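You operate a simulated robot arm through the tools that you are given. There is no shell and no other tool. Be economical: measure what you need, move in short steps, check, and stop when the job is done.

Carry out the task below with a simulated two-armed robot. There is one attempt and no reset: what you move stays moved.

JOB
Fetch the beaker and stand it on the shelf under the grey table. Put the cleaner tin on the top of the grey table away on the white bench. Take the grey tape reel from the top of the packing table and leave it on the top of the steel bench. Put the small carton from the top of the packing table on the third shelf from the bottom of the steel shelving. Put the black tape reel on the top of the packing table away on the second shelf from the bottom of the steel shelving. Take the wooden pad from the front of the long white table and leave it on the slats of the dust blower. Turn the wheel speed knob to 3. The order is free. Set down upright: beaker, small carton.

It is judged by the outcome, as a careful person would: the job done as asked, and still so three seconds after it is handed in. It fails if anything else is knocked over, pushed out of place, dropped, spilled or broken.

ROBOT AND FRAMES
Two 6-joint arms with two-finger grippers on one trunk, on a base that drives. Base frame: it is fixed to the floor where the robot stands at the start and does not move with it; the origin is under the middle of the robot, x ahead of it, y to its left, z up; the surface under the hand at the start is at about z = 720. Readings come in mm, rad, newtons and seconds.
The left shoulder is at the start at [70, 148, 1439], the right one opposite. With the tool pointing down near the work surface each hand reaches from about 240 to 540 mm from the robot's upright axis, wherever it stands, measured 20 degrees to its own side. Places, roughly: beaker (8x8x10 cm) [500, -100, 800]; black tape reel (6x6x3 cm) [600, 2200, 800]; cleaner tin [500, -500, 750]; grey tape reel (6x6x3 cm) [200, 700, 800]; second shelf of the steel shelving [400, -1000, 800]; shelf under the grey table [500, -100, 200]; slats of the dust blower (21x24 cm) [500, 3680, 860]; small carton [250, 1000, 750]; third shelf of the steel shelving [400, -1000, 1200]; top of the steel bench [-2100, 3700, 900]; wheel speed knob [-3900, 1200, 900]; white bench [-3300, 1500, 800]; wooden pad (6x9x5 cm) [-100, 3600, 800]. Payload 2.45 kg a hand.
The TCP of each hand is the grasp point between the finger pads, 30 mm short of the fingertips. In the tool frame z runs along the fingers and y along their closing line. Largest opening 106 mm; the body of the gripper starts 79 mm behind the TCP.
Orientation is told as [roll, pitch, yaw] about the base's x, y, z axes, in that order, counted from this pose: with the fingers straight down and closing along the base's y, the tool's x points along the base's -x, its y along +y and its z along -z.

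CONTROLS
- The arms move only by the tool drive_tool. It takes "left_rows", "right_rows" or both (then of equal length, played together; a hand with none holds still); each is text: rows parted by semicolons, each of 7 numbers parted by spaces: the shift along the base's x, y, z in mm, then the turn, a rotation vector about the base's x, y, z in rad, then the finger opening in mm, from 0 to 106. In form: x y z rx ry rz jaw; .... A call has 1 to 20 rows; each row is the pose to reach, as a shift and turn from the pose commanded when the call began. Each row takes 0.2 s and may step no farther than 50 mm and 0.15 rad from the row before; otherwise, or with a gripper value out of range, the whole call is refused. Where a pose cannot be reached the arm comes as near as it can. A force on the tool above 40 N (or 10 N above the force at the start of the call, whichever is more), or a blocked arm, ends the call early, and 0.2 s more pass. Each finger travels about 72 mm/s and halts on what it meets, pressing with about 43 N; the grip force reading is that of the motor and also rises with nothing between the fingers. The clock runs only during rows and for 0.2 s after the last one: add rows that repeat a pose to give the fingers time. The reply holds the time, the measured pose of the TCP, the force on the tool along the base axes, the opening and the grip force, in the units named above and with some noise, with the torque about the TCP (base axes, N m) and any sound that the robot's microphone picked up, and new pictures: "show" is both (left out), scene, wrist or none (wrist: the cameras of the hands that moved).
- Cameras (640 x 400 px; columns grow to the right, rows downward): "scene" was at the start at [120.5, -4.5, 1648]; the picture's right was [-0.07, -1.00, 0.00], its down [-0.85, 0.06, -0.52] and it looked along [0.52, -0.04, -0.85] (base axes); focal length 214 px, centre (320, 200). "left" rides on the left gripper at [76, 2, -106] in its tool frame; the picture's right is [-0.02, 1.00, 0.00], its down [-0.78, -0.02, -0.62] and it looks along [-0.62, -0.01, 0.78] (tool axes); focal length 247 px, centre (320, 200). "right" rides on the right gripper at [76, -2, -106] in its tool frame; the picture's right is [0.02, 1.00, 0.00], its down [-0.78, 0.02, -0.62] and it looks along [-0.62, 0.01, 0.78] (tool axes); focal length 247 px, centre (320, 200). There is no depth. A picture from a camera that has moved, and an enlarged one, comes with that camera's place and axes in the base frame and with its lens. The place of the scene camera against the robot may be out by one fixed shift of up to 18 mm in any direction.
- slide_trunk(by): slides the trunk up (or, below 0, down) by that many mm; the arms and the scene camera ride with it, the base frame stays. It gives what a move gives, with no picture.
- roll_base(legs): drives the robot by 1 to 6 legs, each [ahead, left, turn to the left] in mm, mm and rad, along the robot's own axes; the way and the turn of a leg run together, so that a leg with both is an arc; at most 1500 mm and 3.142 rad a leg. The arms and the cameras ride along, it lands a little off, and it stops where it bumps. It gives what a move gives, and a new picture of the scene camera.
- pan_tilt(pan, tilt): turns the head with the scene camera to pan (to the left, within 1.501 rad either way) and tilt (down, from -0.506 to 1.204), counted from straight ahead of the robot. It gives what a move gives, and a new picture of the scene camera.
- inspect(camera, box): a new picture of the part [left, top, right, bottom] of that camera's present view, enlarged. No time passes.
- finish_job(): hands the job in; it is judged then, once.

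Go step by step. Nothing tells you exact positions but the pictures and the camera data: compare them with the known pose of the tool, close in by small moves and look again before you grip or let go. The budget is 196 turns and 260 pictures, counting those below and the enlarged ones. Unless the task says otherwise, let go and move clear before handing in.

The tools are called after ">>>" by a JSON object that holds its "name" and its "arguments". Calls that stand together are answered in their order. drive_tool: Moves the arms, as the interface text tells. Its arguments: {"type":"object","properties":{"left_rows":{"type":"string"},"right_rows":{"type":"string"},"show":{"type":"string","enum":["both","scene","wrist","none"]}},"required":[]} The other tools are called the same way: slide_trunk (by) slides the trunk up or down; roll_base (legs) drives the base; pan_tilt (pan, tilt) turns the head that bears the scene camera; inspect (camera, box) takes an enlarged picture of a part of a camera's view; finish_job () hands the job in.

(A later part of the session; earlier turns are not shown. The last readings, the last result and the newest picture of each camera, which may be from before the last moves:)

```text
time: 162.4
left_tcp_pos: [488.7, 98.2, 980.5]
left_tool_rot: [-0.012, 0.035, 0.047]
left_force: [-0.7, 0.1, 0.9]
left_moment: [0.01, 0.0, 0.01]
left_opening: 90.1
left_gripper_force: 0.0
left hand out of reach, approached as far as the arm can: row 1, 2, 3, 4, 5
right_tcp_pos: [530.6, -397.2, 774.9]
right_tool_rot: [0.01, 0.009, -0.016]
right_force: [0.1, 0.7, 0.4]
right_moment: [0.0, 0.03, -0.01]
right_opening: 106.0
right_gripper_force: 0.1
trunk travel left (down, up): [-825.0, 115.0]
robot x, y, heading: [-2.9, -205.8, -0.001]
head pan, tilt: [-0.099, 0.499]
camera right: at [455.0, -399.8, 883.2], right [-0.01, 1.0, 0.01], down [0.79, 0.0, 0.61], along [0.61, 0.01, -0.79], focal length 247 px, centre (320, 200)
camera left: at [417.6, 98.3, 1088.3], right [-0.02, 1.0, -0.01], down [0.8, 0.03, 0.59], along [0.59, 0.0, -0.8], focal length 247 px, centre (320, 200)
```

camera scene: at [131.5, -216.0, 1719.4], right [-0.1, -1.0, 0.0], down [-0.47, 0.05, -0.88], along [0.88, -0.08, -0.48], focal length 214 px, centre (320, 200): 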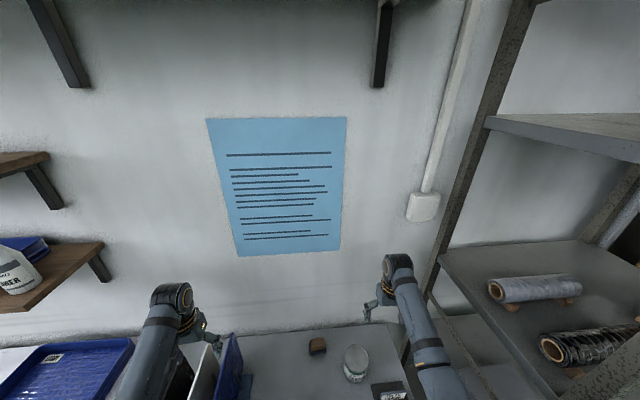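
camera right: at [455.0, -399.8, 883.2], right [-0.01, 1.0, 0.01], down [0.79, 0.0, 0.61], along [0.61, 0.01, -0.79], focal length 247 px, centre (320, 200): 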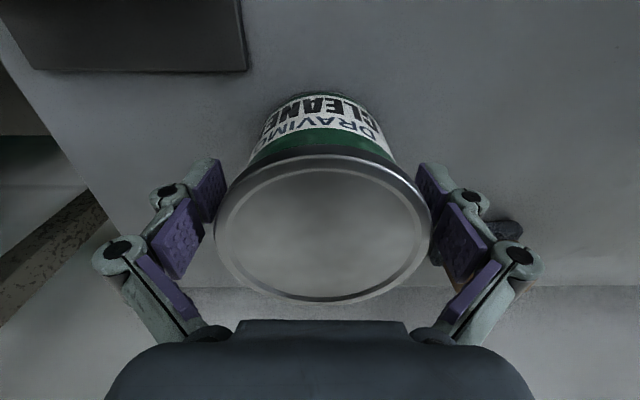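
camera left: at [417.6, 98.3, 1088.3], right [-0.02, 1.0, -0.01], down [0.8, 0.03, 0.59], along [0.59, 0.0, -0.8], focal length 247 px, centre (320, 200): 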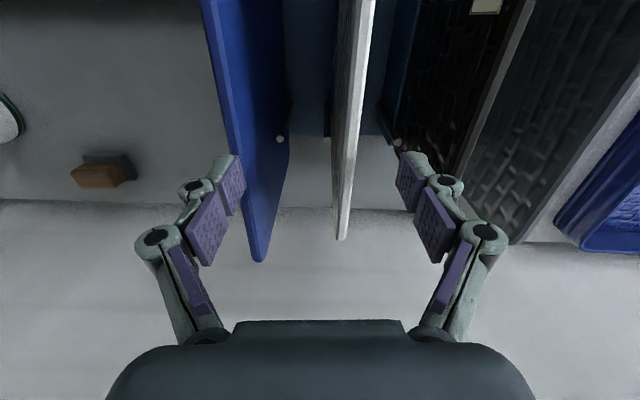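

The fingers straddle the tin. Closing.

>>> {"name": "drive_tool", "arguments": {"right_rows": "0 0 0 0 0 0 96; 0 0 0 0 0 0 86; 0 0 0 0 0 0 78; 0 0 0 0 0 0 78", "show": "none"}}

>>> {"name": "drive_tool", "arguments": {"right_rows": "0 0 15 0 0 0 78; 0 0 40 0 0 0 78; 0 0 80 0 0 0 78; 0 0 110 0 0 0 78", "show": "wrist"}}

```text
time: 163.4
left_tcp_pos: [490.5, 99.3, 980.4]
left_tool_rot: [-0.014, 0.034, 0.045]
left_force: [-0.7, 0.8, -0.8]
left_moment: [-0.01, 0.01, -0.01]
left_opening: 90.2
left_gripper_force: 0.1
right_tcp_pos: [530.9, -397.7, 775.4]
right_tool_rot: [0.008, 0.009, -0.017]
right_force: [2.3, 1.0, 3.7]
right_moment: [-0.17, 0.11, 0.01]
right_opening: 91.7
right_gripper_force: 42.7
trunk travel left (down, up): [-825.0, 115.0]
robot x, y, heading: [-6.6, -207.4, 0.002]
head pan, tilt: [-0.099, 0.499]
```

```text
time: 164.4
left_tcp_pos: [491.4, 98.2, 979.2]
left_tool_rot: [-0.012, 0.034, 0.047]
left_force: [0.6, 0.6, 1.0]
left_moment: [-0.02, -0.02, 0.02]
left_opening: 90.2
left_gripper_force: 0.0
right_tcp_pos: [532.1, -399.7, 882.9]
right_tool_rot: [0.009, 0.01, -0.017]
right_force: [-0.6, 0.1, -4.9]
right_moment: [-0.01, 0.04, -0.03]
right_opening: 91.8
right_gripper_force: 43.0
trunk travel left (down, up): [-825.0, 115.0]
robot x, y, heading: [-5.8, -205.9, 0.007]
head pan, tilt: [-0.099, 0.499]
camera right: at [457.0, -400.8, 991.6], right [-0.01, 1.0, 0.01], down [0.79, 0.0, 0.61], along [0.61, 0.01, -0.79], focal length 247 px, centre (320, 200)
```

right: 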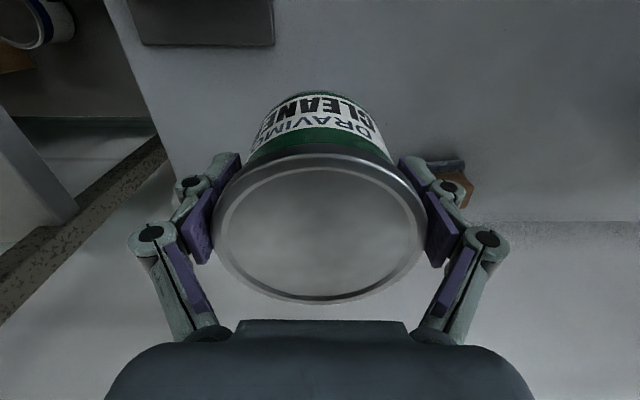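

The tin is held firmly. I'll raise the trunk, back off, and go left to the grey reel.

>>> {"name": "slide_trunk", "arguments": {"by": 115}}

>>> {"name": "roll_base", "arguments": {"legs": [[-460, 0, 0], [0, 670, 0], [120, 0, 0]]}}

>>> {"name": "inspect", "arguments": {"camera": "left", "box": [0, 0, 640, 400]}}

```text
time: 165.8
left_tcp_pos: [490.9, 97.8, 1095.0]
left_tool_rot: [-0.011, 0.036, 0.044]
left_force: [0.0, -0.2, -0.2]
left_moment: [-0.01, -0.02, 0.01]
left_opening: 90.1
left_gripper_force: 0.0
right_tcp_pos: [533.3, -400.8, 998.3]
right_tool_rot: [0.008, 0.012, -0.015]
right_force: [0.3, -0.1, -5.4]
right_moment: [0.02, 0.07, 0.0]
right_opening: 91.8
right_gripper_force: 42.8
trunk travel left (down, up): [-940.0, 0.0]
robot x, y, heading: [-6.2, -207.9, 0.004]
head pan, tilt: [-0.099, 0.499]
```

```text
time: 172.7
left_tcp_pos: [147.9, 750.6, 1094.9]
left_tool_rot: [-0.013, 0.033, 0.044]
left_force: [-0.5, 0.4, -0.8]
left_moment: [0.02, -0.02, -0.01]
left_opening: 90.0
left_gripper_force: 0.1
right_tcp_pos: [189.0, 253.4, 997.9]
right_tool_rot: [0.009, 0.009, -0.016]
right_force: [0.4, 0.1, -4.8]
right_moment: [-0.02, 0.03, 0.02]
right_opening: 91.6
right_gripper_force: 43.3
trunk travel left (down, up): [-940.0, 0.0]
robot x, y, heading: [-346.4, 445.1, 0.006]
head pan, tilt: [-0.099, 0.499]
camera scene: at [-207.0, 436.9, 1719.1], right [-0.1, -1.0, 0.0], down [-0.47, 0.05, -0.88], along [0.87, -0.08, -0.48], focal length 214 px, centre (320, 200)
```

scene: 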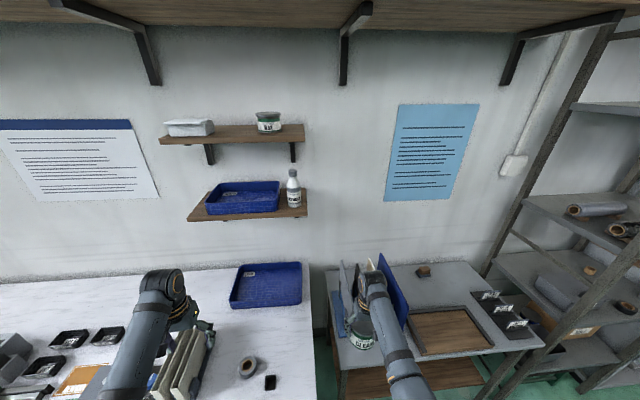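

```text
1.00 times, centred on (320, 200) of left (not enlarged: the box is as wide or as high as the picture)
camera zoom: at [74.4, 750.7, 1204.0], right [-0.02, 1.0, -0.01], down [0.8, 0.03, 0.6], along [0.6, 0.0, -0.8], focal length 247 px, centre (320, 200)
```

zoom: 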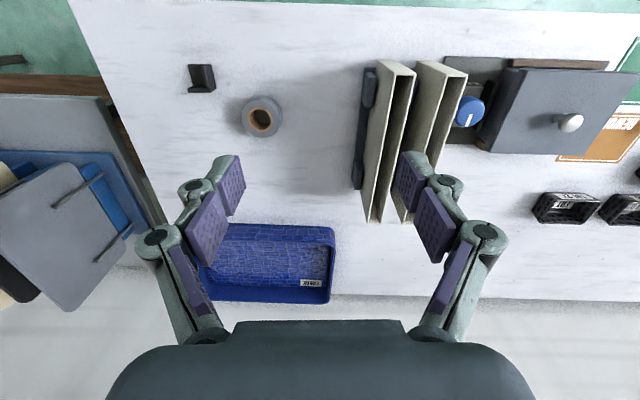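

The grey reel is at about (205, 654). I'll position the base, lower the trunk a little, and bring the left hand over it.

>>> {"name": "roll_base", "arguments": {"legs": [[65, -60, -0.006]]}}

>>> {"name": "slide_trunk", "arguments": {"by": -60}}

>>> {"name": "drive_tool", "arguments": {"left_rows": "0 -12 -35 0 0 0 106; 0 -24 -70 0 0 0 106; 0 -36 -100 0 0 0 106; 0 -36 -115 0 0 0 106", "show": "wrist"}}

```text
time: 173.8
left_tcp_pos: [212.8, 693.5, 1096.2]
left_tool_rot: [-0.017, 0.032, 0.041]
left_force: [-0.9, 0.6, 0.4]
left_moment: [-0.05, -0.01, -0.02]
left_opening: 89.9
left_gripper_force: 0.0
right_tcp_pos: [252.3, 195.7, 1001.8]
right_tool_rot: [0.007, 0.006, -0.021]
right_force: [-0.6, 0.6, -4.7]
right_moment: [-0.04, 0.0, -0.02]
right_opening: 91.8
right_gripper_force: 43.0
trunk travel left (down, up): [-940.0, 0.0]
robot x, y, heading: [-280.7, 389.1, 0.0]
head pan, tilt: [-0.099, 0.499]
camera scene: at [-143.9, 381.8, 1719.4], right [-0.1, -0.99, 0.0], down [-0.47, 0.05, -0.88], along [0.88, -0.09, -0.48], focal length 214 px, centre (320, 200)
```

scene: 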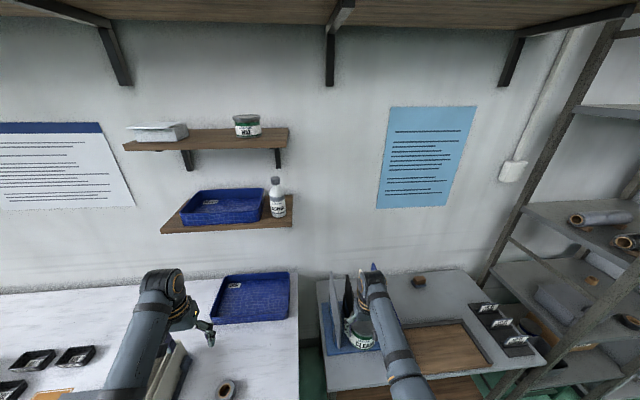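

```text
time: 174.8
left_tcp_pos: [216.4, 690.1, 1035.2]
left_tool_rot: [-0.012, 0.036, 0.039]
left_force: [0.3, -0.3, -0.2]
left_moment: [0.0, 0.01, -0.01]
left_opening: 90.0
left_gripper_force: 0.1
right_tcp_pos: [256.3, 191.7, 938.1]
right_tool_rot: [0.01, 0.011, -0.021]
right_force: [-1.0, 0.2, -6.1]
right_moment: [-0.01, 0.09, -0.01]
right_opening: 91.8
right_gripper_force: 42.7
trunk travel left (down, up): [-880.0, 60.0]
robot x, y, heading: [-280.7, 382.4, 0.0]
head pan, tilt: [-0.099, 0.499]
```

```text
time: 175.8
left_tcp_pos: [219.3, 653.5, 918.4]
left_tool_rot: [-0.012, 0.036, 0.042]
left_force: [-0.1, -0.5, -0.1]
left_moment: [0.0, 0.0, 0.0]
left_opening: 105.9
left_gripper_force: 0.2
right_tcp_pos: [256.8, 191.9, 938.2]
right_tool_rot: [0.008, 0.011, -0.02]
right_force: [1.0, 0.6, -6.2]
right_moment: [0.0, 0.05, 0.0]
right_opening: 91.9
right_gripper_force: 43.3
trunk travel left (down, up): [-880.0, 60.0]
robot x, y, heading: [-282.0, 389.1, -0.002]
head pan, tilt: [-0.099, 0.499]
camera left: at [145.9, 653.4, 1027.0], right [-0.02, 1.0, -0.01], down [0.8, 0.02, 0.59], along [0.59, 0.0, -0.81], focal length 247 px, centre (320, 200)
```

left: 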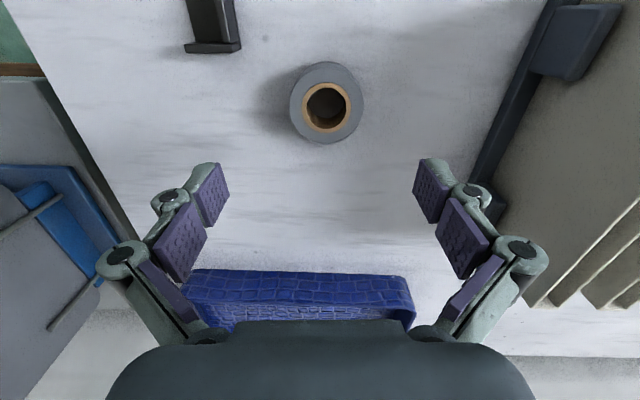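

The reel's centre is at about (201, 657). Descending onto it.

>>> {"name": "drive_tool", "arguments": {"left_rows": "-9 2 -30 0 0 0 106; -18 3 -60 0 0 0 106; -18 3 -90 0 0 0 106; -18 3 -94 0 0 0 106; -18 3 -94 0 0 0 106", "show": "wrist"}}

```text
time: 177.0
left_tcp_pos: [199.1, 655.7, 824.6]
left_tool_rot: [-0.013, 0.034, 0.041]
left_force: [-0.2, -0.2, 0.2]
left_moment: [0.0, 0.01, 0.02]
left_opening: 106.0
left_gripper_force: 0.1
right_tcp_pos: [256.2, 192.8, 937.6]
right_tool_rot: [0.011, 0.012, -0.021]
right_force: [-0.3, -0.9, -5.9]
right_moment: [0.03, 0.05, 0.01]
right_opening: 91.9
right_gripper_force: 43.3
trunk travel left (down, up): [-880.0, 60.0]
robot x, y, heading: [-281.7, 387.8, -0.003]
head pan, tilt: [-0.099, 0.499]
camera left: at [126.7, 656.2, 933.3], right [-0.02, 1.0, -0.01], down [0.8, 0.02, 0.59], along [0.59, 0.0, -0.8], focal length 247 px, centre (320, 200)
```

left: 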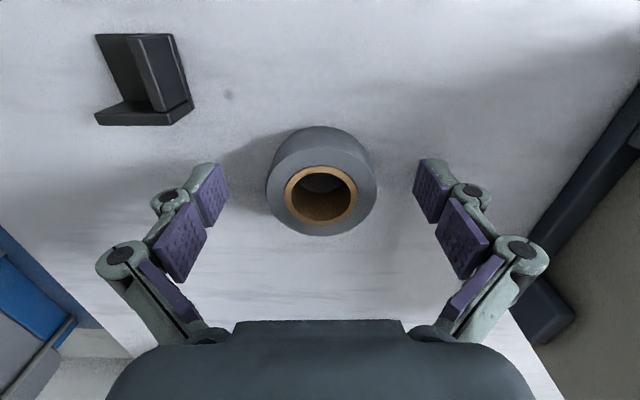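

Centred. Closing and lifting.

>>> {"name": "drive_tool", "arguments": {"left_rows": "0 0 0 0 0 0 90; 0 0 0 0 0 0 75; 0 0 0 0 0 0 60; 0 0 0 0 0 0 45; 0 0 0 0 0 0 45; 0 0 30 0 0 0 45; 0 0 70 0 0 0 45; 0 0 110 0 0 0 45", "show": "wrist"}}

```text
time: 178.8
left_tcp_pos: [198.6, 654.8, 936.9]
left_tool_rot: [-0.013, 0.036, 0.04]
left_force: [-0.1, 0.0, -0.8]
left_moment: [-0.02, 0.02, 0.0]
left_opening: 56.1
left_gripper_force: 43.0
right_tcp_pos: [256.3, 192.2, 937.1]
right_tool_rot: [0.01, 0.013, -0.02]
right_force: [-0.4, 1.4, -4.9]
right_moment: [0.02, 0.06, -0.01]
right_opening: 91.8
right_gripper_force: 43.6
trunk travel left (down, up): [-880.0, 60.0]
robot x, y, heading: [-279.3, 383.6, -0.002]
head pan, tilt: [-0.099, 0.499]
camera left: at [126.3, 655.2, 1044.1], right [-0.02, 1.0, -0.01], down [0.81, 0.02, 0.59], along [0.59, 0.0, -0.81], focal length 247 px, centre (320, 200)
```

left: 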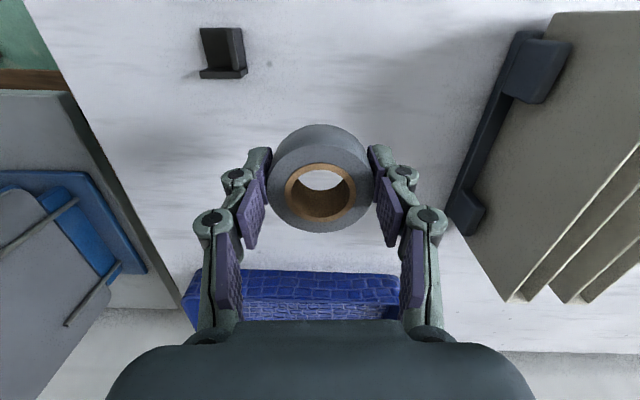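

Grey reel in hand. I'll raise the trunk, back into the open floor, turn to face +y, and drive toward the far benches.

>>> {"name": "slide_trunk", "arguments": {"by": 60}}

>>> {"name": "roll_base", "arguments": {"legs": [[-420, 0, 0], [0, 0, 1.57], [1300, 0, 0]]}}

>>> {"name": "pan_tilt", "arguments": {"pan": 0.5, "tilt": 0.3}}

```text
time: 179.8
left_tcp_pos: [198.6, 656.6, 995.2]
left_tool_rot: [-0.012, 0.037, 0.041]
left_force: [-0.2, 0.1, 0.1]
left_moment: [0.02, -0.03, 0.01]
left_opening: 55.9
left_gripper_force: 43.0
right_tcp_pos: [255.8, 192.5, 997.6]
right_tool_rot: [0.01, 0.014, -0.022]
right_force: [-0.6, 1.2, -5.7]
right_moment: [0.0, 0.02, 0.01]
right_opening: 91.7
right_gripper_force: 43.0
trunk travel left (down, up): [-940.0, 0.0]
robot x, y, heading: [-280.5, 385.2, -0.002]
head pan, tilt: [-0.099, 0.499]
```

```text
time: 192.4
left_tcp_pos: [-1008.7, 2155.0, 996.0]
left_tool_rot: [-0.012, 0.037, 1.624]
left_force: [-0.3, 0.9, 0.9]
left_moment: [-0.01, -0.03, 0.04]
left_opening: 54.6
left_gripper_force: 42.8
right_tcp_pos: [-548.5, 2218.2, 998.9]
right_tool_rot: [0.009, 0.011, 1.562]
right_force: [0.3, 0.0, -5.6]
right_moment: [-0.04, 0.0, 0.01]
right_opening: 91.6
right_gripper_force: 42.9
trunk travel left (down, up): [-940.0, 0.0]
robot x, y, heading: [-733.2, 1680.3, 1.582]
head pan, tilt: [-0.099, 0.499]
camera scene: at [-723.0, 1820.8, 1718.8], right [1.0, -0.09, 0.0], down [-0.04, -0.48, -0.88], along [0.08, 0.87, -0.48], focal length 214 px, centre (320, 200)
```

scene: 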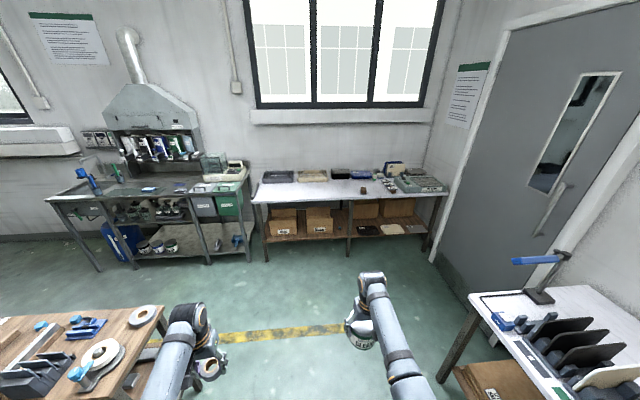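

```text
time: 193.4
left_tcp_pos: [-1008.7, 2155.4, 995.6]
left_tool_rot: [-0.012, 0.038, 1.626]
left_force: [0.3, 0.0, -0.2]
left_moment: [0.02, 0.01, -0.01]
left_opening: 54.9
left_gripper_force: 42.7
right_tcp_pos: [-546.5, 2219.3, 996.7]
right_tool_rot: [0.011, 0.012, 1.564]
right_force: [0.4, -0.6, -5.9]
right_moment: [-0.06, 0.03, -0.01]
right_opening: 91.8
right_gripper_force: 43.0
trunk travel left (down, up): [-940.0, 0.0]
robot x, y, heading: [-735.1, 1677.3, 1.585]
head pan, tilt: [0.499, 0.3]
camera scene: at [-776.5, 1812.5, 1737.1], right [0.87, 0.49, 0.0], down [0.14, -0.26, -0.95], along [-0.47, 0.83, -0.3], focal length 214 px, centre (320, 200)
```

scene: 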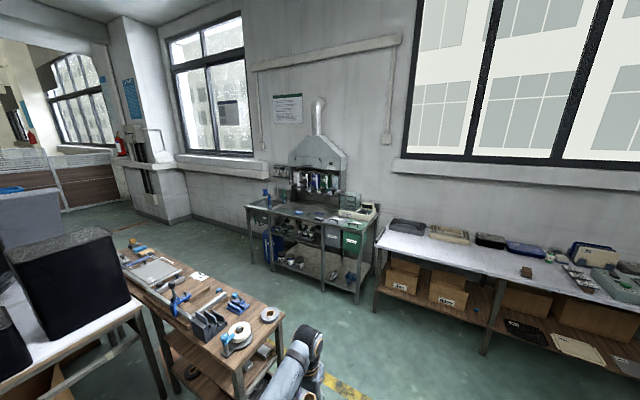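

I can see the steel bench (left, under the hood) and the long white table with a small brown pad on it. Zooming in on both.

>>> {"name": "inspect", "arguments": {"camera": "scene", "box": [230, 170, 390, 270]}}

>>> {"name": "inspect", "arguments": {"camera": "scene", "box": [480, 220, 640, 320]}}

```text
4.00 times, centred on (310, 220) of scene
camera zoom: at [-776.5, 1812.5, 1737.1], right [0.87, 0.49, 0.0], down [0.14, -0.26, -0.95], along [-0.47, 0.83, -0.3], focal length 858 px, centre (360, 120)
```

zoom: 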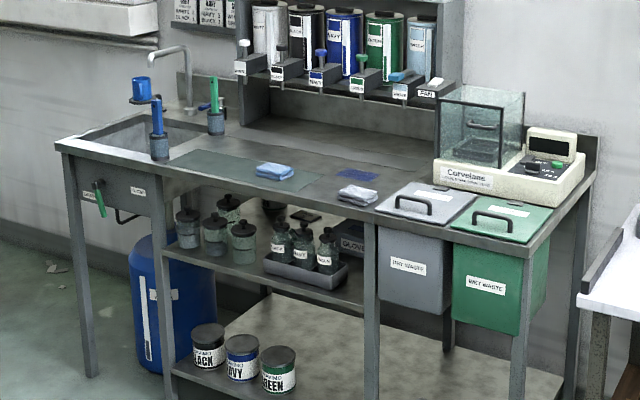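

```text
4.00 times, centred on (560, 270) of scene
camera zoom: at [-776.5, 1812.5, 1737.1], right [0.87, 0.49, 0.0], down [0.14, -0.26, -0.95], along [-0.47, 0.83, -0.3], focal length 858 px, centre (-640, -80)
```

zoom: 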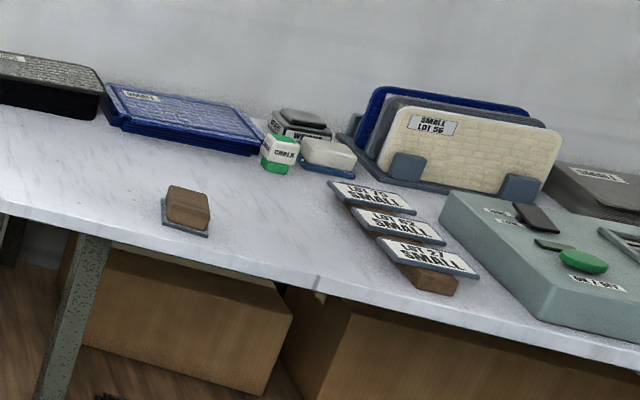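

The steel bench has a free spot between two cloths near (-1940, 3590). I'll drive up the aisle and sideways to it.

>>> {"name": "roll_base", "arguments": {"legs": [[1280, 0, -0.014], [0, 900, 0]]}}

>>> {"name": "pan_tilt", "arguments": {"pan": 0.3, "tilt": 0.7}}

>>> {"name": "inspect", "arguments": {"camera": "left", "box": [0, 0, 640, 400]}}

```text
time: 204.0
left_tcp_pos: [-1934.6, 3389.2, 996.6]
left_tool_rot: [-0.013, 0.037, 1.622]
left_force: [0.4, 0.1, -0.4]
left_moment: [0.01, 0.01, 0.01]
left_opening: 54.2
left_gripper_force: 42.5
right_tcp_pos: [-1471.3, 3450.7, 998.0]
right_tool_rot: [0.01, 0.012, 1.562]
right_force: [-0.2, 0.3, -5.9]
right_moment: [-0.07, 0.05, -0.01]
right_opening: 91.8
right_gripper_force: 43.3
trunk travel left (down, up): [-940.0, 0.0]
robot x, y, heading: [-1656.0, 2914.9, 1.583]
head pan, tilt: [0.499, 0.3]
camera scene: at [-1702.0, 3044.4, 1737.1], right [0.87, 0.49, 0.0], down [0.14, -0.26, -0.96], along [-0.47, 0.83, -0.3], focal length 214 px, centre (320, 200)
```

scene: 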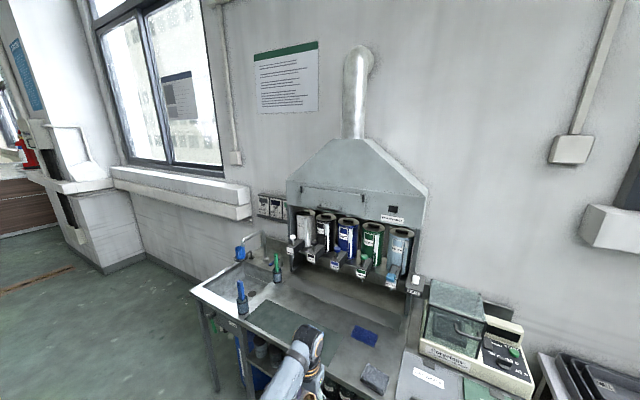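

```text
time: 204.9
left_tcp_pos: [-1934.8, 3388.3, 995.7]
left_tool_rot: [-0.013, 0.036, 1.624]
left_force: [-0.8, 0.0, -0.5]
left_moment: [0.03, 0.02, -0.02]
left_opening: 53.7
left_gripper_force: 42.9
right_tcp_pos: [-1472.1, 3450.9, 997.8]
right_tool_rot: [0.009, 0.012, 1.563]
right_force: [-0.4, -0.2, -5.3]
right_moment: [-0.01, 0.0, -0.03]
right_opening: 91.8
right_gripper_force: 43.5
trunk travel left (down, up): [-940.0, 0.0]
robot x, y, heading: [-1659.9, 2911.5, 1.577]
head pan, tilt: [0.3, 0.7]
camera scene: at [-1684.0, 3043.7, 1701.1], right [0.95, 0.31, 0.0], down [0.2, -0.61, -0.76], along [-0.23, 0.73, -0.64], focal length 214 px, centre (320, 200)
```

scene: 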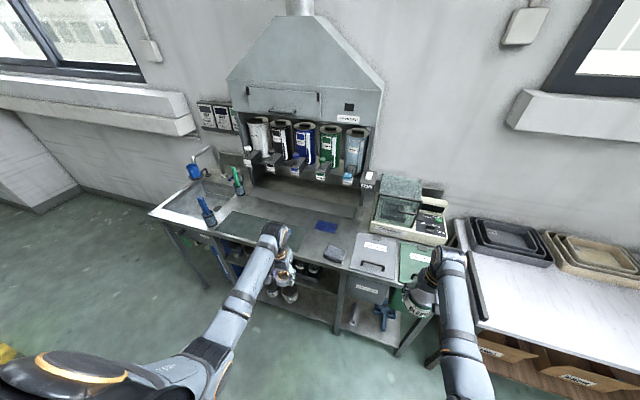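

```text
1.00 times, centred on (320, 200) of left (not enlarged: the box is as wide or as high as the picture)
camera zoom: at [-1933.7, 3315.1, 1103.9], right [-1.0, -0.03, -0.01], down [-0.03, 0.8, 0.59], along [-0.01, 0.59, -0.8], focal length 247 px, centre (320, 200)
```

zoom: 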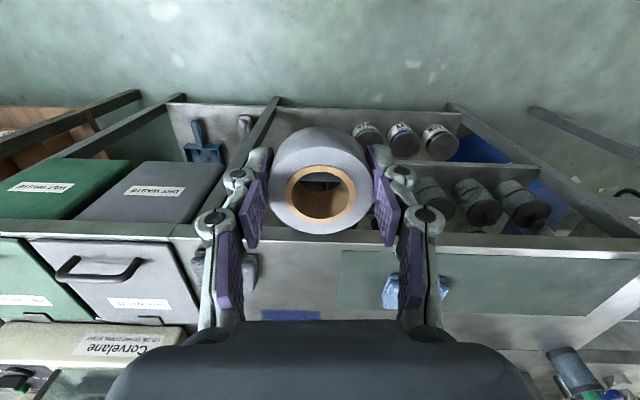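

The spot between the two cloths is right ahead. Driving forward 205 mm, then lowering the reel.

>>> {"name": "roll_base", "arguments": {"legs": [[205, 0, -0.006]]}}

>>> {"name": "drive_tool", "arguments": {"left_rows": "0 0 -20 0 0 0 45; 0 0 -40 0 0 0 45; 0 0 -55 0 0 0 45; 0 0 -55 0 0 0 45", "show": "wrist"}}

```text
time: 206.5
left_tcp_pos: [-1935.5, 3591.3, 996.6]
left_tool_rot: [-0.012, 0.033, 1.617]
left_force: [1.4, -0.9, 0.4]
left_moment: [0.03, 0.0, 0.01]
left_opening: 54.2
left_gripper_force: 43.7
right_tcp_pos: [-1471.4, 3653.8, 998.2]
right_tool_rot: [0.008, 0.008, 1.558]
right_force: [0.2, 0.3, -5.2]
right_moment: [-0.06, -0.02, -0.02]
right_opening: 91.8
right_gripper_force: 43.2
trunk travel left (down, up): [-940.0, 0.0]
robot x, y, heading: [-1659.2, 3115.9, 1.576]
head pan, tilt: [0.3, 0.7]
camera scene: at [-1684.7, 3245.5, 1701.4], right [0.95, 0.3, 0.0], down [0.19, -0.61, -0.77], along [-0.23, 0.73, -0.64], focal length 214 px, centre (320, 200)
```

scene: 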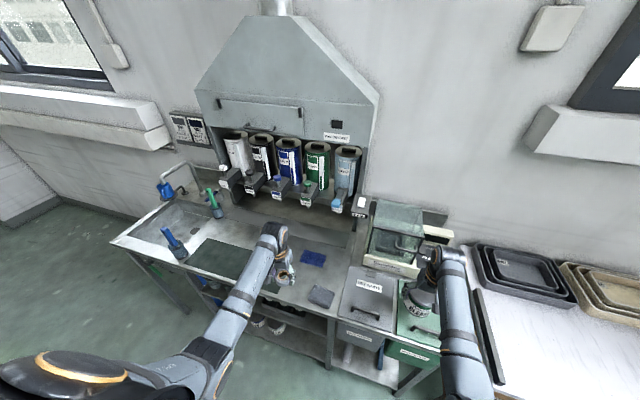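

```text
time: 207.5
left_tcp_pos: [-1934.6, 3596.8, 941.8]
left_tool_rot: [-0.014, 0.036, 1.62]
left_force: [0.6, -0.4, -0.8]
left_moment: [-0.03, -0.03, 0.04]
left_opening: 54.3
left_gripper_force: 42.7
right_tcp_pos: [-1471.8, 3656.3, 997.6]
right_tool_rot: [0.009, 0.012, 1.558]
right_force: [0.7, -0.5, -5.8]
right_moment: [-0.04, 0.02, 0.04]
right_opening: 91.7
right_gripper_force: 43.1
trunk travel left (down, up): [-940.0, 0.0]
robot x, y, heading: [-1661.8, 3118.4, 1.567]
head pan, tilt: [0.3, 0.7]
camera left: at [-1932.3, 3523.3, 1050.1], right [-1.0, -0.03, -0.01], down [-0.03, 0.8, 0.59], along [-0.01, 0.59, -0.81], focal length 247 px, centre (320, 200)
```

left: 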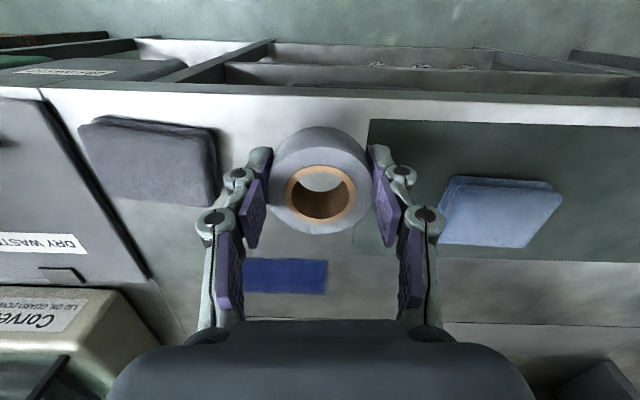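

Well placed. Lowering to contact with a small sideways shift off the mat's edge.

>>> {"name": "drive_tool", "arguments": {"left_rows": "8 0 -6 0 0 0 45; 8 0 -11 0 0 0 45; 8 0 -15 0 0 0 45; 8 0 -18 0 0 0 45", "show": "none"}}

```text
time: 208.5
left_tcp_pos: [-1926.1, 3596.5, 923.2]
left_tool_rot: [-0.012, 0.037, 1.619]
left_force: [-0.6, -0.3, -0.7]
left_moment: [-0.01, -0.02, 0.03]
left_opening: 54.1
left_gripper_force: 43.1
right_tcp_pos: [-1471.2, 3655.8, 996.4]
right_tool_rot: [0.009, 0.012, 1.558]
right_force: [-0.6, -0.4, -5.3]
right_moment: [-0.08, 0.02, 0.02]
right_opening: 91.8
right_gripper_force: 43.4
trunk travel left (down, up): [-940.0, 0.0]
robot x, y, heading: [-1662.1, 3119.3, 1.576]
head pan, tilt: [0.3, 0.7]
```

>>> {"name": "drive_tool", "arguments": {"left_rows": "0 0 -4 0 0 0 45; 0 0 -8 0 0 0 45; 0 0 -12 0 0 0 45", "show": "wrist"}}

```text
time: 209.3
left_tcp_pos: [-1926.1, 3596.1, 910.5]
left_tool_rot: [-0.012, 0.037, 1.618]
left_force: [-0.5, 0.1, -0.7]
left_moment: [-0.02, -0.01, 0.01]
left_opening: 54.2
left_gripper_force: 43.2
right_tcp_pos: [-1472.0, 3657.0, 996.8]
right_tool_rot: [0.009, 0.013, 1.56]
right_force: [-0.9, -0.1, -5.1]
right_moment: [-0.08, -0.03, -0.02]
right_opening: 91.8
right_gripper_force: 43.2
trunk travel left (down, up): [-940.0, 0.0]
robot x, y, heading: [-1660.3, 3118.8, 1.576]
head pan, tilt: [0.3, 0.7]
camera left: at [-1925.5, 3522.8, 1018.8], right [-1.0, -0.03, -0.01], down [-0.03, 0.81, 0.59], along [-0.01, 0.59, -0.81], focal length 247 px, centre (320, 200)
```

left: 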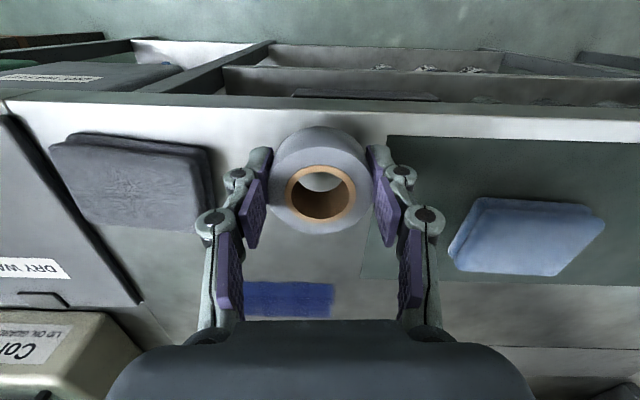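

Bench top appears to be nearer z≈860. Continuing down.

>>> {"name": "drive_tool", "arguments": {"left_rows": "0 0 -6 0 0 0 45; 0 0 -11 0 0 0 45; 0 0 -15 0 0 0 45; 0 0 -18 0 0 0 45", "show": "none"}}

```text
time: 210.3
left_tcp_pos: [-1926.6, 3594.2, 892.7]
left_tool_rot: [-0.013, 0.038, 1.618]
left_force: [0.0, -0.8, -0.7]
left_moment: [0.03, 0.02, 0.0]
left_opening: 54.4
left_gripper_force: 42.7
right_tcp_pos: [-1472.0, 3654.9, 997.2]
right_tool_rot: [0.008, 0.011, 1.557]
right_force: [0.6, -0.6, -5.3]
right_moment: [-0.04, -0.02, -0.01]
right_opening: 91.7
right_gripper_force: 43.2
trunk travel left (down, up): [-940.0, 0.0]
robot x, y, heading: [-1657.5, 3117.8, 1.576]
head pan, tilt: [0.3, 0.7]
```

>>> {"name": "drive_tool", "arguments": {"left_rows": "0 0 -4 0 0 0 45; 0 0 -8 0 0 0 45; 0 0 -12 0 0 0 45; 0 0 -15 0 0 0 45", "show": "wrist"}}

```text
time: 211.2
left_tcp_pos: [-1925.9, 3595.9, 888.5]
left_tool_rot: [-0.008, 0.025, 1.62]
left_force: [2.5, -11.5, 25.2]
left_moment: [-0.32, 0.59, 0.34]
left_opening: 54.4
left_gripper_force: 42.7
right_tcp_pos: [-1470.2, 3652.2, 999.4]
right_tool_rot: [0.011, 0.01, 1.559]
right_force: [0.2, 0.2, -5.2]
right_moment: [-0.03, -0.03, -0.03]
right_opening: 91.6
right_gripper_force: 42.8
trunk travel left (down, up): [-940.0, 0.0]
robot x, y, heading: [-1662.2, 3118.9, 1.578]
head pan, tilt: [0.3, 0.7]
stopped in row 4 (left hand): the force on the tool passed its limit at 44 N (the readings are from after the stop); the commanded pose is now the measured one
camera left: at [-1925.1, 3522.2, 995.8], right [-1.0, -0.03, -0.01], down [-0.03, 0.8, 0.6], along [-0.01, 0.6, -0.8], focal length 247 px, centre (320, 200)
```

left: 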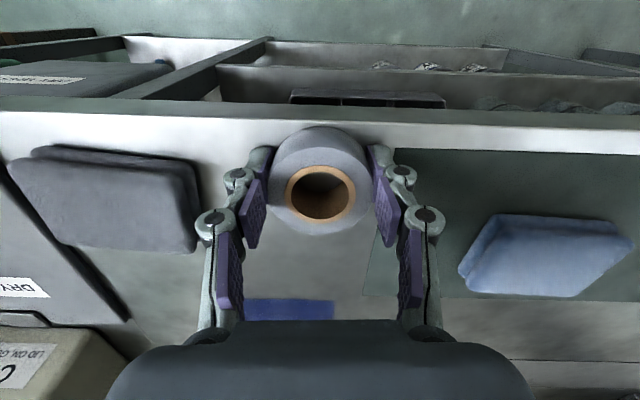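

Contact made. I'll zoom in to see how the reel sits relative to the bench's front edge before releasing.

>>> {"name": "inspect", "arguments": {"camera": "left", "box": [180, 60, 480, 260]}}

>>> {"name": "inspect", "arguments": {"camera": "scene", "box": [220, 210, 380, 320]}}

```text
2.00 times, centred on (330, 160) of left
camera zoom: at [-1925.1, 3522.2, 995.8], right [-1.0, -0.03, -0.01], down [-0.03, 0.8, 0.6], along [-0.01, 0.6, -0.8], focal length 494 px, centre (300, 280)
```

zoom: 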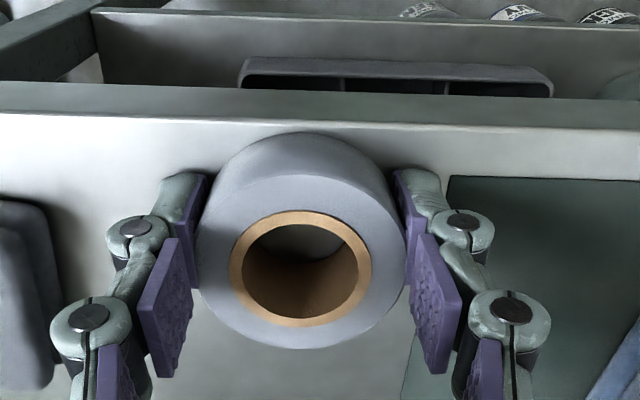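

```text
3.64 times, centred on (300, 265) of scene
camera zoom: at [-1681.9, 3243.7, 1701.8], right [0.95, 0.3, 0.0], down [0.19, -0.61, -0.77], along [-0.23, 0.73, -0.64], focal length 780 px, centre (393, -36)
```

zoom: 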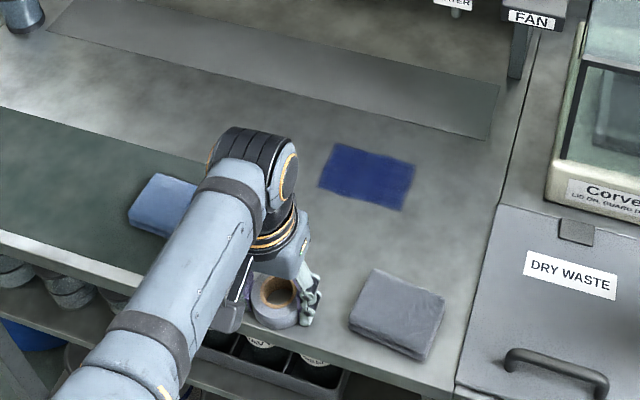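

The reel would stand only a few millimetres inside the front edge. I'll lift it slightly, move 60 mm deeper with the base, and set it down there.

>>> {"name": "drive_tool", "arguments": {"left_rows": "0 0 15 0 0 0 45; 0 0 30 0 0 0 45; 0 0 30 0 0 0 45", "show": "none"}}

>>> {"name": "roll_base", "arguments": {"legs": [[55, 0, -0.005]]}}

>>> {"name": "drive_tool", "arguments": {"left_rows": "0 0 -10 0 0 0 45; 0 0 -20 0 0 0 45; 0 0 -26 0 0 0 45; 0 0 -30 0 0 0 45", "show": "wrist"}}

```text
time: 212.0
left_tcp_pos: [-1928.0, 3599.2, 914.8]
left_tool_rot: [-0.011, 0.029, 1.618]
left_force: [-0.5, 0.1, 0.6]
left_moment: [-0.04, 0.0, -0.01]
left_opening: 54.1
left_gripper_force: 43.5
right_tcp_pos: [-1471.3, 3656.3, 997.4]
right_tool_rot: [0.008, 0.011, 1.56]
right_force: [-0.3, -0.9, -6.3]
right_moment: [-0.1, 0.03, 0.0]
right_opening: 91.8
right_gripper_force: 43.0
trunk travel left (down, up): [-940.0, 0.0]
robot x, y, heading: [-1659.7, 3115.4, 1.582]
head pan, tilt: [0.3, 0.7]
```

```text
time: 212.9
left_tcp_pos: [-1926.1, 3648.7, 917.5]
left_tool_rot: [-0.011, 0.02, 1.613]
left_force: [-0.7, -0.3, -0.4]
left_moment: [0.07, 0.0, 0.0]
left_opening: 54.0
left_gripper_force: 42.5
right_tcp_pos: [-1468.7, 3703.3, 1002.2]
right_tool_rot: [0.009, 0.006, 1.553]
right_force: [-0.5, -1.0, -4.4]
right_moment: [0.06, 0.0, -0.02]
right_opening: 92.2
right_gripper_force: 42.6
trunk travel left (down, up): [-940.0, 0.0]
robot x, y, heading: [-1662.4, 3172.8, 1.57]
head pan, tilt: [0.3, 0.7]
camera scene: at [-1684.4, 3292.8, 1702.1], right [0.95, 0.3, 0.0], down [0.19, -0.61, -0.77], along [-0.23, 0.73, -0.64], focal length 214 px, centre (320, 200)
```

scene: 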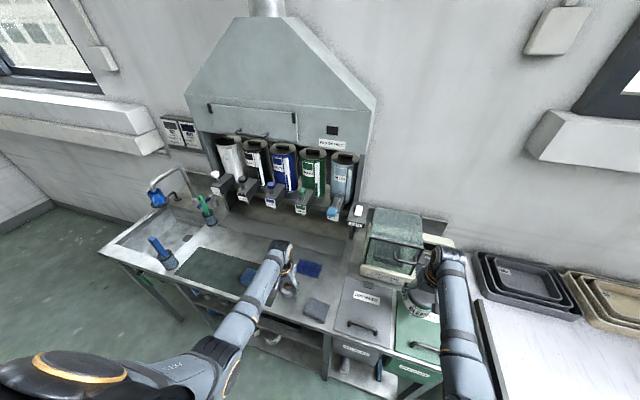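

```text
time: 213.9
left_tcp_pos: [-1926.0, 3654.3, 888.1]
left_tool_rot: [-0.008, 0.021, 1.613]
left_force: [-2.6, -3.7, 30.2]
left_moment: [-0.37, 0.49, -0.03]
left_opening: 54.1
left_gripper_force: 43.2
right_tcp_pos: [-1467.5, 3705.5, 999.6]
right_tool_rot: [0.011, 0.011, 1.554]
right_force: [0.0, -0.2, -5.0]
right_moment: [-0.09, -0.02, -0.01]
right_opening: 91.8
right_gripper_force: 43.3
trunk travel left (down, up): [-940.0, 0.0]
robot x, y, heading: [-1660.8, 3169.1, 1.571]
head pan, tilt: [0.3, 0.7]
camera left: at [-1925.2, 3579.5, 995.5], right [-1.0, -0.02, -0.01], down [-0.02, 0.8, 0.61], along [-0.01, 0.61, -0.8], focal length 247 px, centre (320, 200)
```

left: 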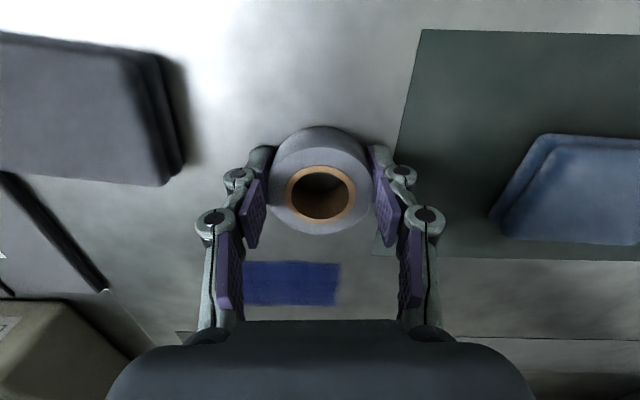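

Seated, well inside the edge. I'll relieve the press, open, and rise.

>>> {"name": "drive_tool", "arguments": {"left_rows": "0 0 2 0 0 0 45; 0 0 2 0 0 0 60; 0 0 2 0 0 0 75; 0 0 2 0 0 0 85; 0 0 20 0 0 0 85; 0 0 55 0 0 0 85; 0 0 95 0 0 0 85; 0 0 125 0 0 0 85", "show": "wrist"}}

```text
time: 215.7
left_tcp_pos: [-1927.4, 3652.7, 1009.9]
left_tool_rot: [-0.009, 0.031, 1.613]
left_force: [-0.2, 0.9, -0.2]
left_moment: [-0.02, 0.0, 0.0]
left_opening: 85.0
left_gripper_force: 0.1
right_tcp_pos: [-1468.5, 3708.9, 997.5]
right_tool_rot: [0.011, 0.013, 1.552]
right_force: [-0.5, -0.8, -4.9]
right_moment: [-0.08, 0.01, 0.02]
right_opening: 91.8
right_gripper_force: 43.1
trunk travel left (down, up): [-940.0, 0.0]
robot x, y, heading: [-1659.8, 3176.2, 1.568]
head pan, tilt: [0.3, 0.7]
camera left: at [-1926.2, 3580.0, 1118.0], right [-1.0, -0.02, -0.01], down [-0.02, 0.8, 0.6], along [0.0, 0.6, -0.8], focal length 247 px, centre (320, 200)
```

left: 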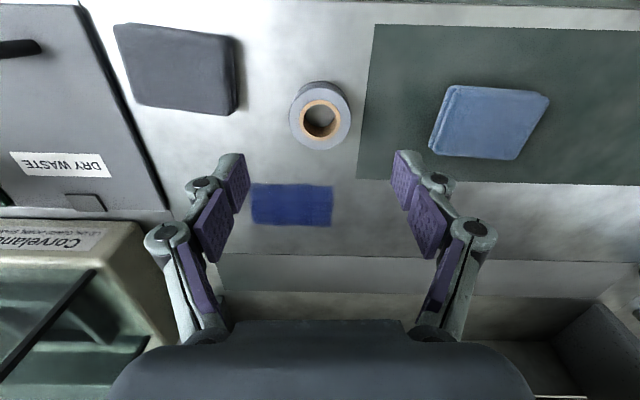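

Grey reel is done. Next the tin goes to the white bench. I'll back into the aisle and look to the left side of the room.

>>> {"name": "roll_base", "arguments": {"legs": [[-280, 0, 0]]}}

>>> {"name": "pan_tilt", "arguments": {"pan": 1.5, "tilt": 0.35}}

```text
time: 217.7
left_tcp_pos: [-1927.4, 3375.7, 1008.3]
left_tool_rot: [-0.011, 0.03, 1.614]
left_force: [0.3, -0.2, -0.3]
left_moment: [-0.02, -0.01, 0.0]
left_opening: 85.2
left_gripper_force: 0.1
right_tcp_pos: [-1468.9, 3431.8, 996.7]
right_tool_rot: [0.009, 0.014, 1.553]
right_force: [0.2, 0.8, -5.8]
right_moment: [-0.07, 0.02, 0.0]
right_opening: 91.6
right_gripper_force: 42.8
trunk travel left (down, up): [-940.0, 0.0]
robot x, y, heading: [-1661.0, 2892.8, 1.571]
head pan, tilt: [0.3, 0.7]
camera scene: at [-1684.1, 3028.1, 1700.7], right [0.95, 0.3, 0.0], down [0.19, -0.62, -0.76], along [-0.23, 0.73, -0.65], focal length 214 px, centre (320, 200)
```

scene: 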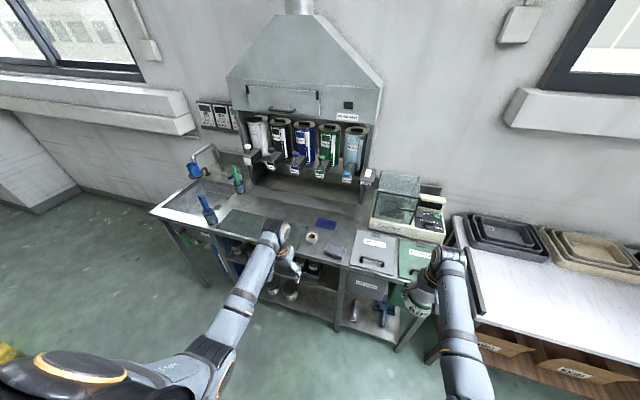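

```text
time: 219.1
left_tcp_pos: [-1929.7, 3373.3, 1010.6]
left_tool_rot: [-0.011, 0.028, 1.616]
left_force: [0.7, 0.8, 0.0]
left_moment: [0.02, 0.0, 0.02]
left_opening: 85.3
left_gripper_force: 0.1
right_tcp_pos: [-1469.0, 3429.1, 997.6]
right_tool_rot: [0.008, 0.013, 1.552]
right_force: [0.7, 0.7, -6.0]
right_moment: [-0.07, 0.02, -0.02]
right_opening: 91.7
right_gripper_force: 43.4
trunk travel left (down, up): [-940.0, 0.0]
robot x, y, heading: [-1661.6, 2891.9, 1.573]
head pan, tilt: [1.499, 0.351]
camera scene: at [-1751.7, 2950.3, 1732.5], right [0.07, 1.0, 0.0], down [0.34, -0.02, -0.94], along [-0.94, 0.07, -0.34], focal length 214 px, centre (320, 200)
```

scene: 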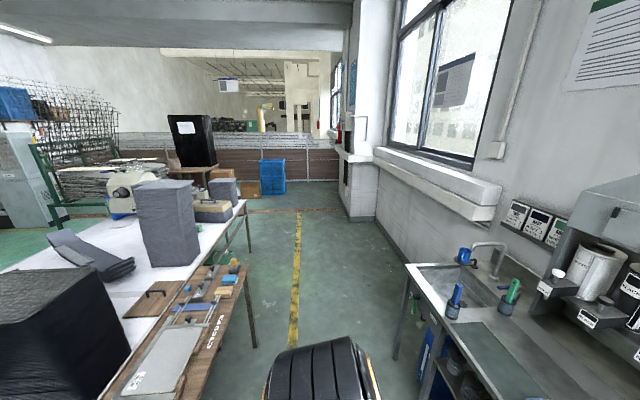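

I see the white bench on the left with foam blocks and a polishing machine. Zooming in.

>>> {"name": "inspect", "arguments": {"camera": "scene", "box": [30, 120, 270, 270]}}

```text
2.67 times, centred on (150, 195) of scene
camera zoom: at [-1751.7, 2950.3, 1732.5], right [0.07, 1.0, 0.0], down [0.34, -0.02, -0.94], along [-0.94, 0.07, -0.34], focal length 572 px, centre (773, 213)
```

zoom: 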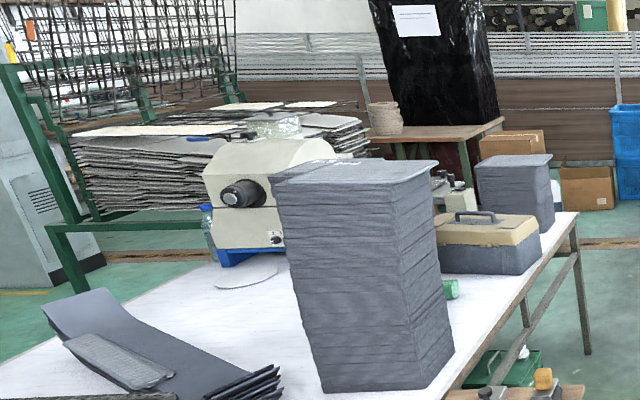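

The machine with the knob stands near the far (-x, -y) corner of the white bench. I'll turn to face -x and drive down the aisle for a closer look.

>>> {"name": "roll_base", "arguments": {"legs": [[-40, 0, 0], [0, 0, 1.57], [0, 20, 0], [1400, 0, 0]]}}

>>> {"name": "pan_tilt", "arguments": {"pan": 1.0, "tilt": 0.45}}

```text
time: 230.7
left_tcp_pos: [-3532.8, 2578.0, 1010.3]
left_tool_rot: [-0.012, 0.027, -3.114]
left_force: [-1.0, 0.3, -0.1]
left_moment: [0.01, 0.02, 0.0]
left_opening: 85.2
left_gripper_force: 0.1
right_tcp_pos: [-3580.9, 3036.6, 998.7]
right_tool_rot: [0.009, 0.014, 3.108]
right_force: [0.0, 0.3, -6.6]
right_moment: [-0.01, -0.05, -0.05]
right_opening: 91.8
right_gripper_force: 43.0
trunk travel left (down, up): [-940.0, 0.0]
robot x, y, heading: [-3049.1, 2836.3, 3.13]
head pan, tilt: [1.499, 0.351]
camera scene: at [-3103.7, 2744.7, 1732.5], right [-1.0, 0.09, 0.0], down [0.03, 0.34, -0.94], along [-0.08, -0.94, -0.34], focal length 214 px, centre (320, 200)
```

scene: 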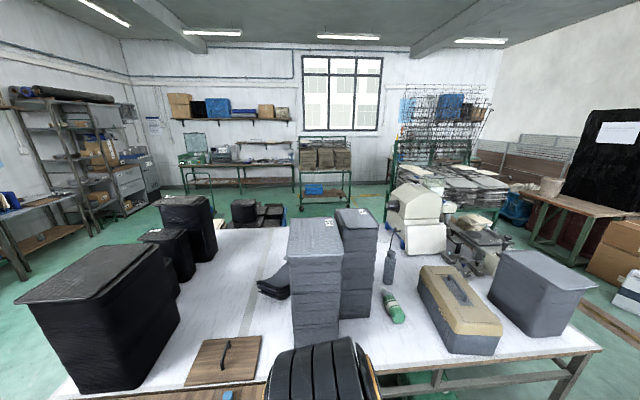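

```text
time: 231.6
left_tcp_pos: [-3532.8, 2577.2, 1010.6]
left_tool_rot: [-0.011, 0.028, -3.114]
left_force: [0.0, 0.1, 0.4]
left_moment: [-0.01, 0.0, -0.01]
left_opening: 85.1
left_gripper_force: 0.0
right_tcp_pos: [-3581.4, 3036.7, 996.6]
right_tool_rot: [0.009, 0.015, 3.108]
right_force: [-0.7, -1.1, -5.2]
right_moment: [0.0, -0.04, -0.02]
right_opening: 91.7
right_gripper_force: 43.5
trunk travel left (down, up): [-940.0, 0.0]
robot x, y, heading: [-3045.6, 2833.9, 3.126]
head pan, tilt: [1.0, 0.45]
camera scene: at [-3147.2, 2760.8, 1723.2], right [-0.83, 0.55, 0.0], down [0.24, 0.36, -0.9], along [-0.5, -0.75, -0.44], focal length 214 px, centre (320, 200)
```

scene: 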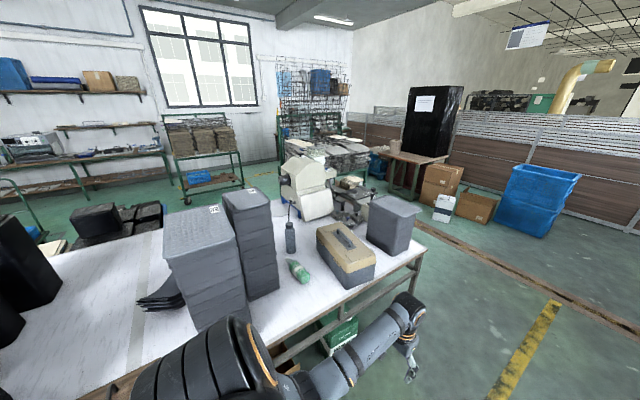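

There's a free patch on the white bench at about (-3590, 2110), between the foam stack and the toolbox. I'll drive level with it and turn to face the bench.

>>> {"name": "roll_base", "arguments": {"legs": [[355, -15, 0], [0, 0, 1.586]]}}

>>> {"name": "pan_tilt", "arguments": {"pan": -0.3, "tilt": 0.6}}

```text
time: 237.8
left_tcp_pos: [-3147.3, 2370.4, 1008.9]
left_tool_rot: [-0.01, 0.029, -1.545]
left_force: [-1.3, 0.2, -0.6]
left_moment: [-0.01, -0.04, 0.01]
left_opening: 84.9
left_gripper_force: 0.1
right_tcp_pos: [-3606.7, 2324.0, 996.0]
right_tool_rot: [0.009, 0.016, -1.604]
right_force: [-0.1, -0.2, -6.0]
right_moment: [0.07, -0.03, 0.02]
right_opening: 91.8
right_gripper_force: 43.0
trunk travel left (down, up): [-940.0, 0.0]
robot x, y, heading: [-3407.2, 2855.9, -1.586]
head pan, tilt: [1.0, 0.45]
camera scene: at [-3328.7, 2755.1, 1723.2], right [-0.55, -0.83, 0.0], down [-0.36, 0.24, -0.9], along [0.75, -0.5, -0.44], focal length 214 px, centre (320, 200)
```

scene: 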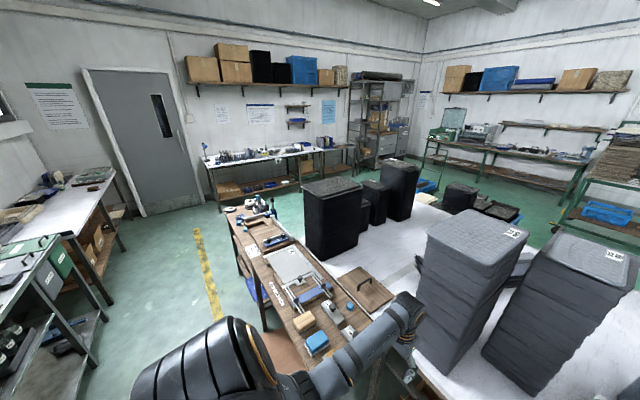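

```text
time: 239.2
left_tcp_pos: [-3148.2, 2369.9, 1009.6]
left_tool_rot: [-0.01, 0.026, -1.544]
left_force: [-0.2, -0.2, 0.6]
left_moment: [0.01, 0.01, 0.01]
left_opening: 85.0
left_gripper_force: 0.2
right_tcp_pos: [-3607.5, 2323.5, 997.7]
right_tool_rot: [0.009, 0.014, -1.605]
right_force: [-1.0, 0.2, -4.9]
right_moment: [0.07, 0.02, -0.04]
right_opening: 92.0
right_gripper_force: 43.1
trunk travel left (down, up): [-940.0, 0.0]
robot x, y, heading: [-3405.8, 2856.5, -1.59]
head pan, tilt: [-0.3, 0.6]
camera scene: at [-3432.2, 2721.9, 1709.6], right [-0.95, 0.31, 0.0], down [0.17, 0.54, -0.82], along [-0.26, -0.78, -0.57], focal length 214 px, centre (320, 200)
```

scene: 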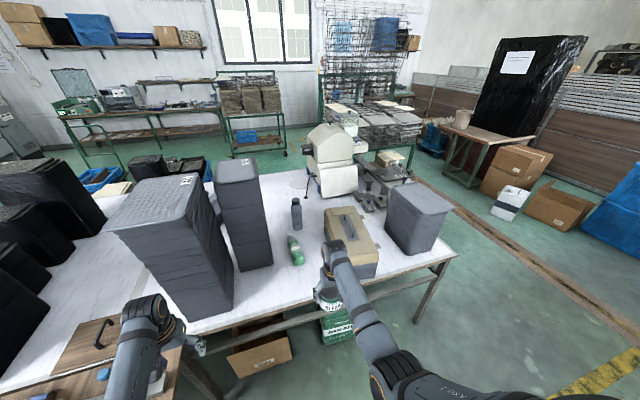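

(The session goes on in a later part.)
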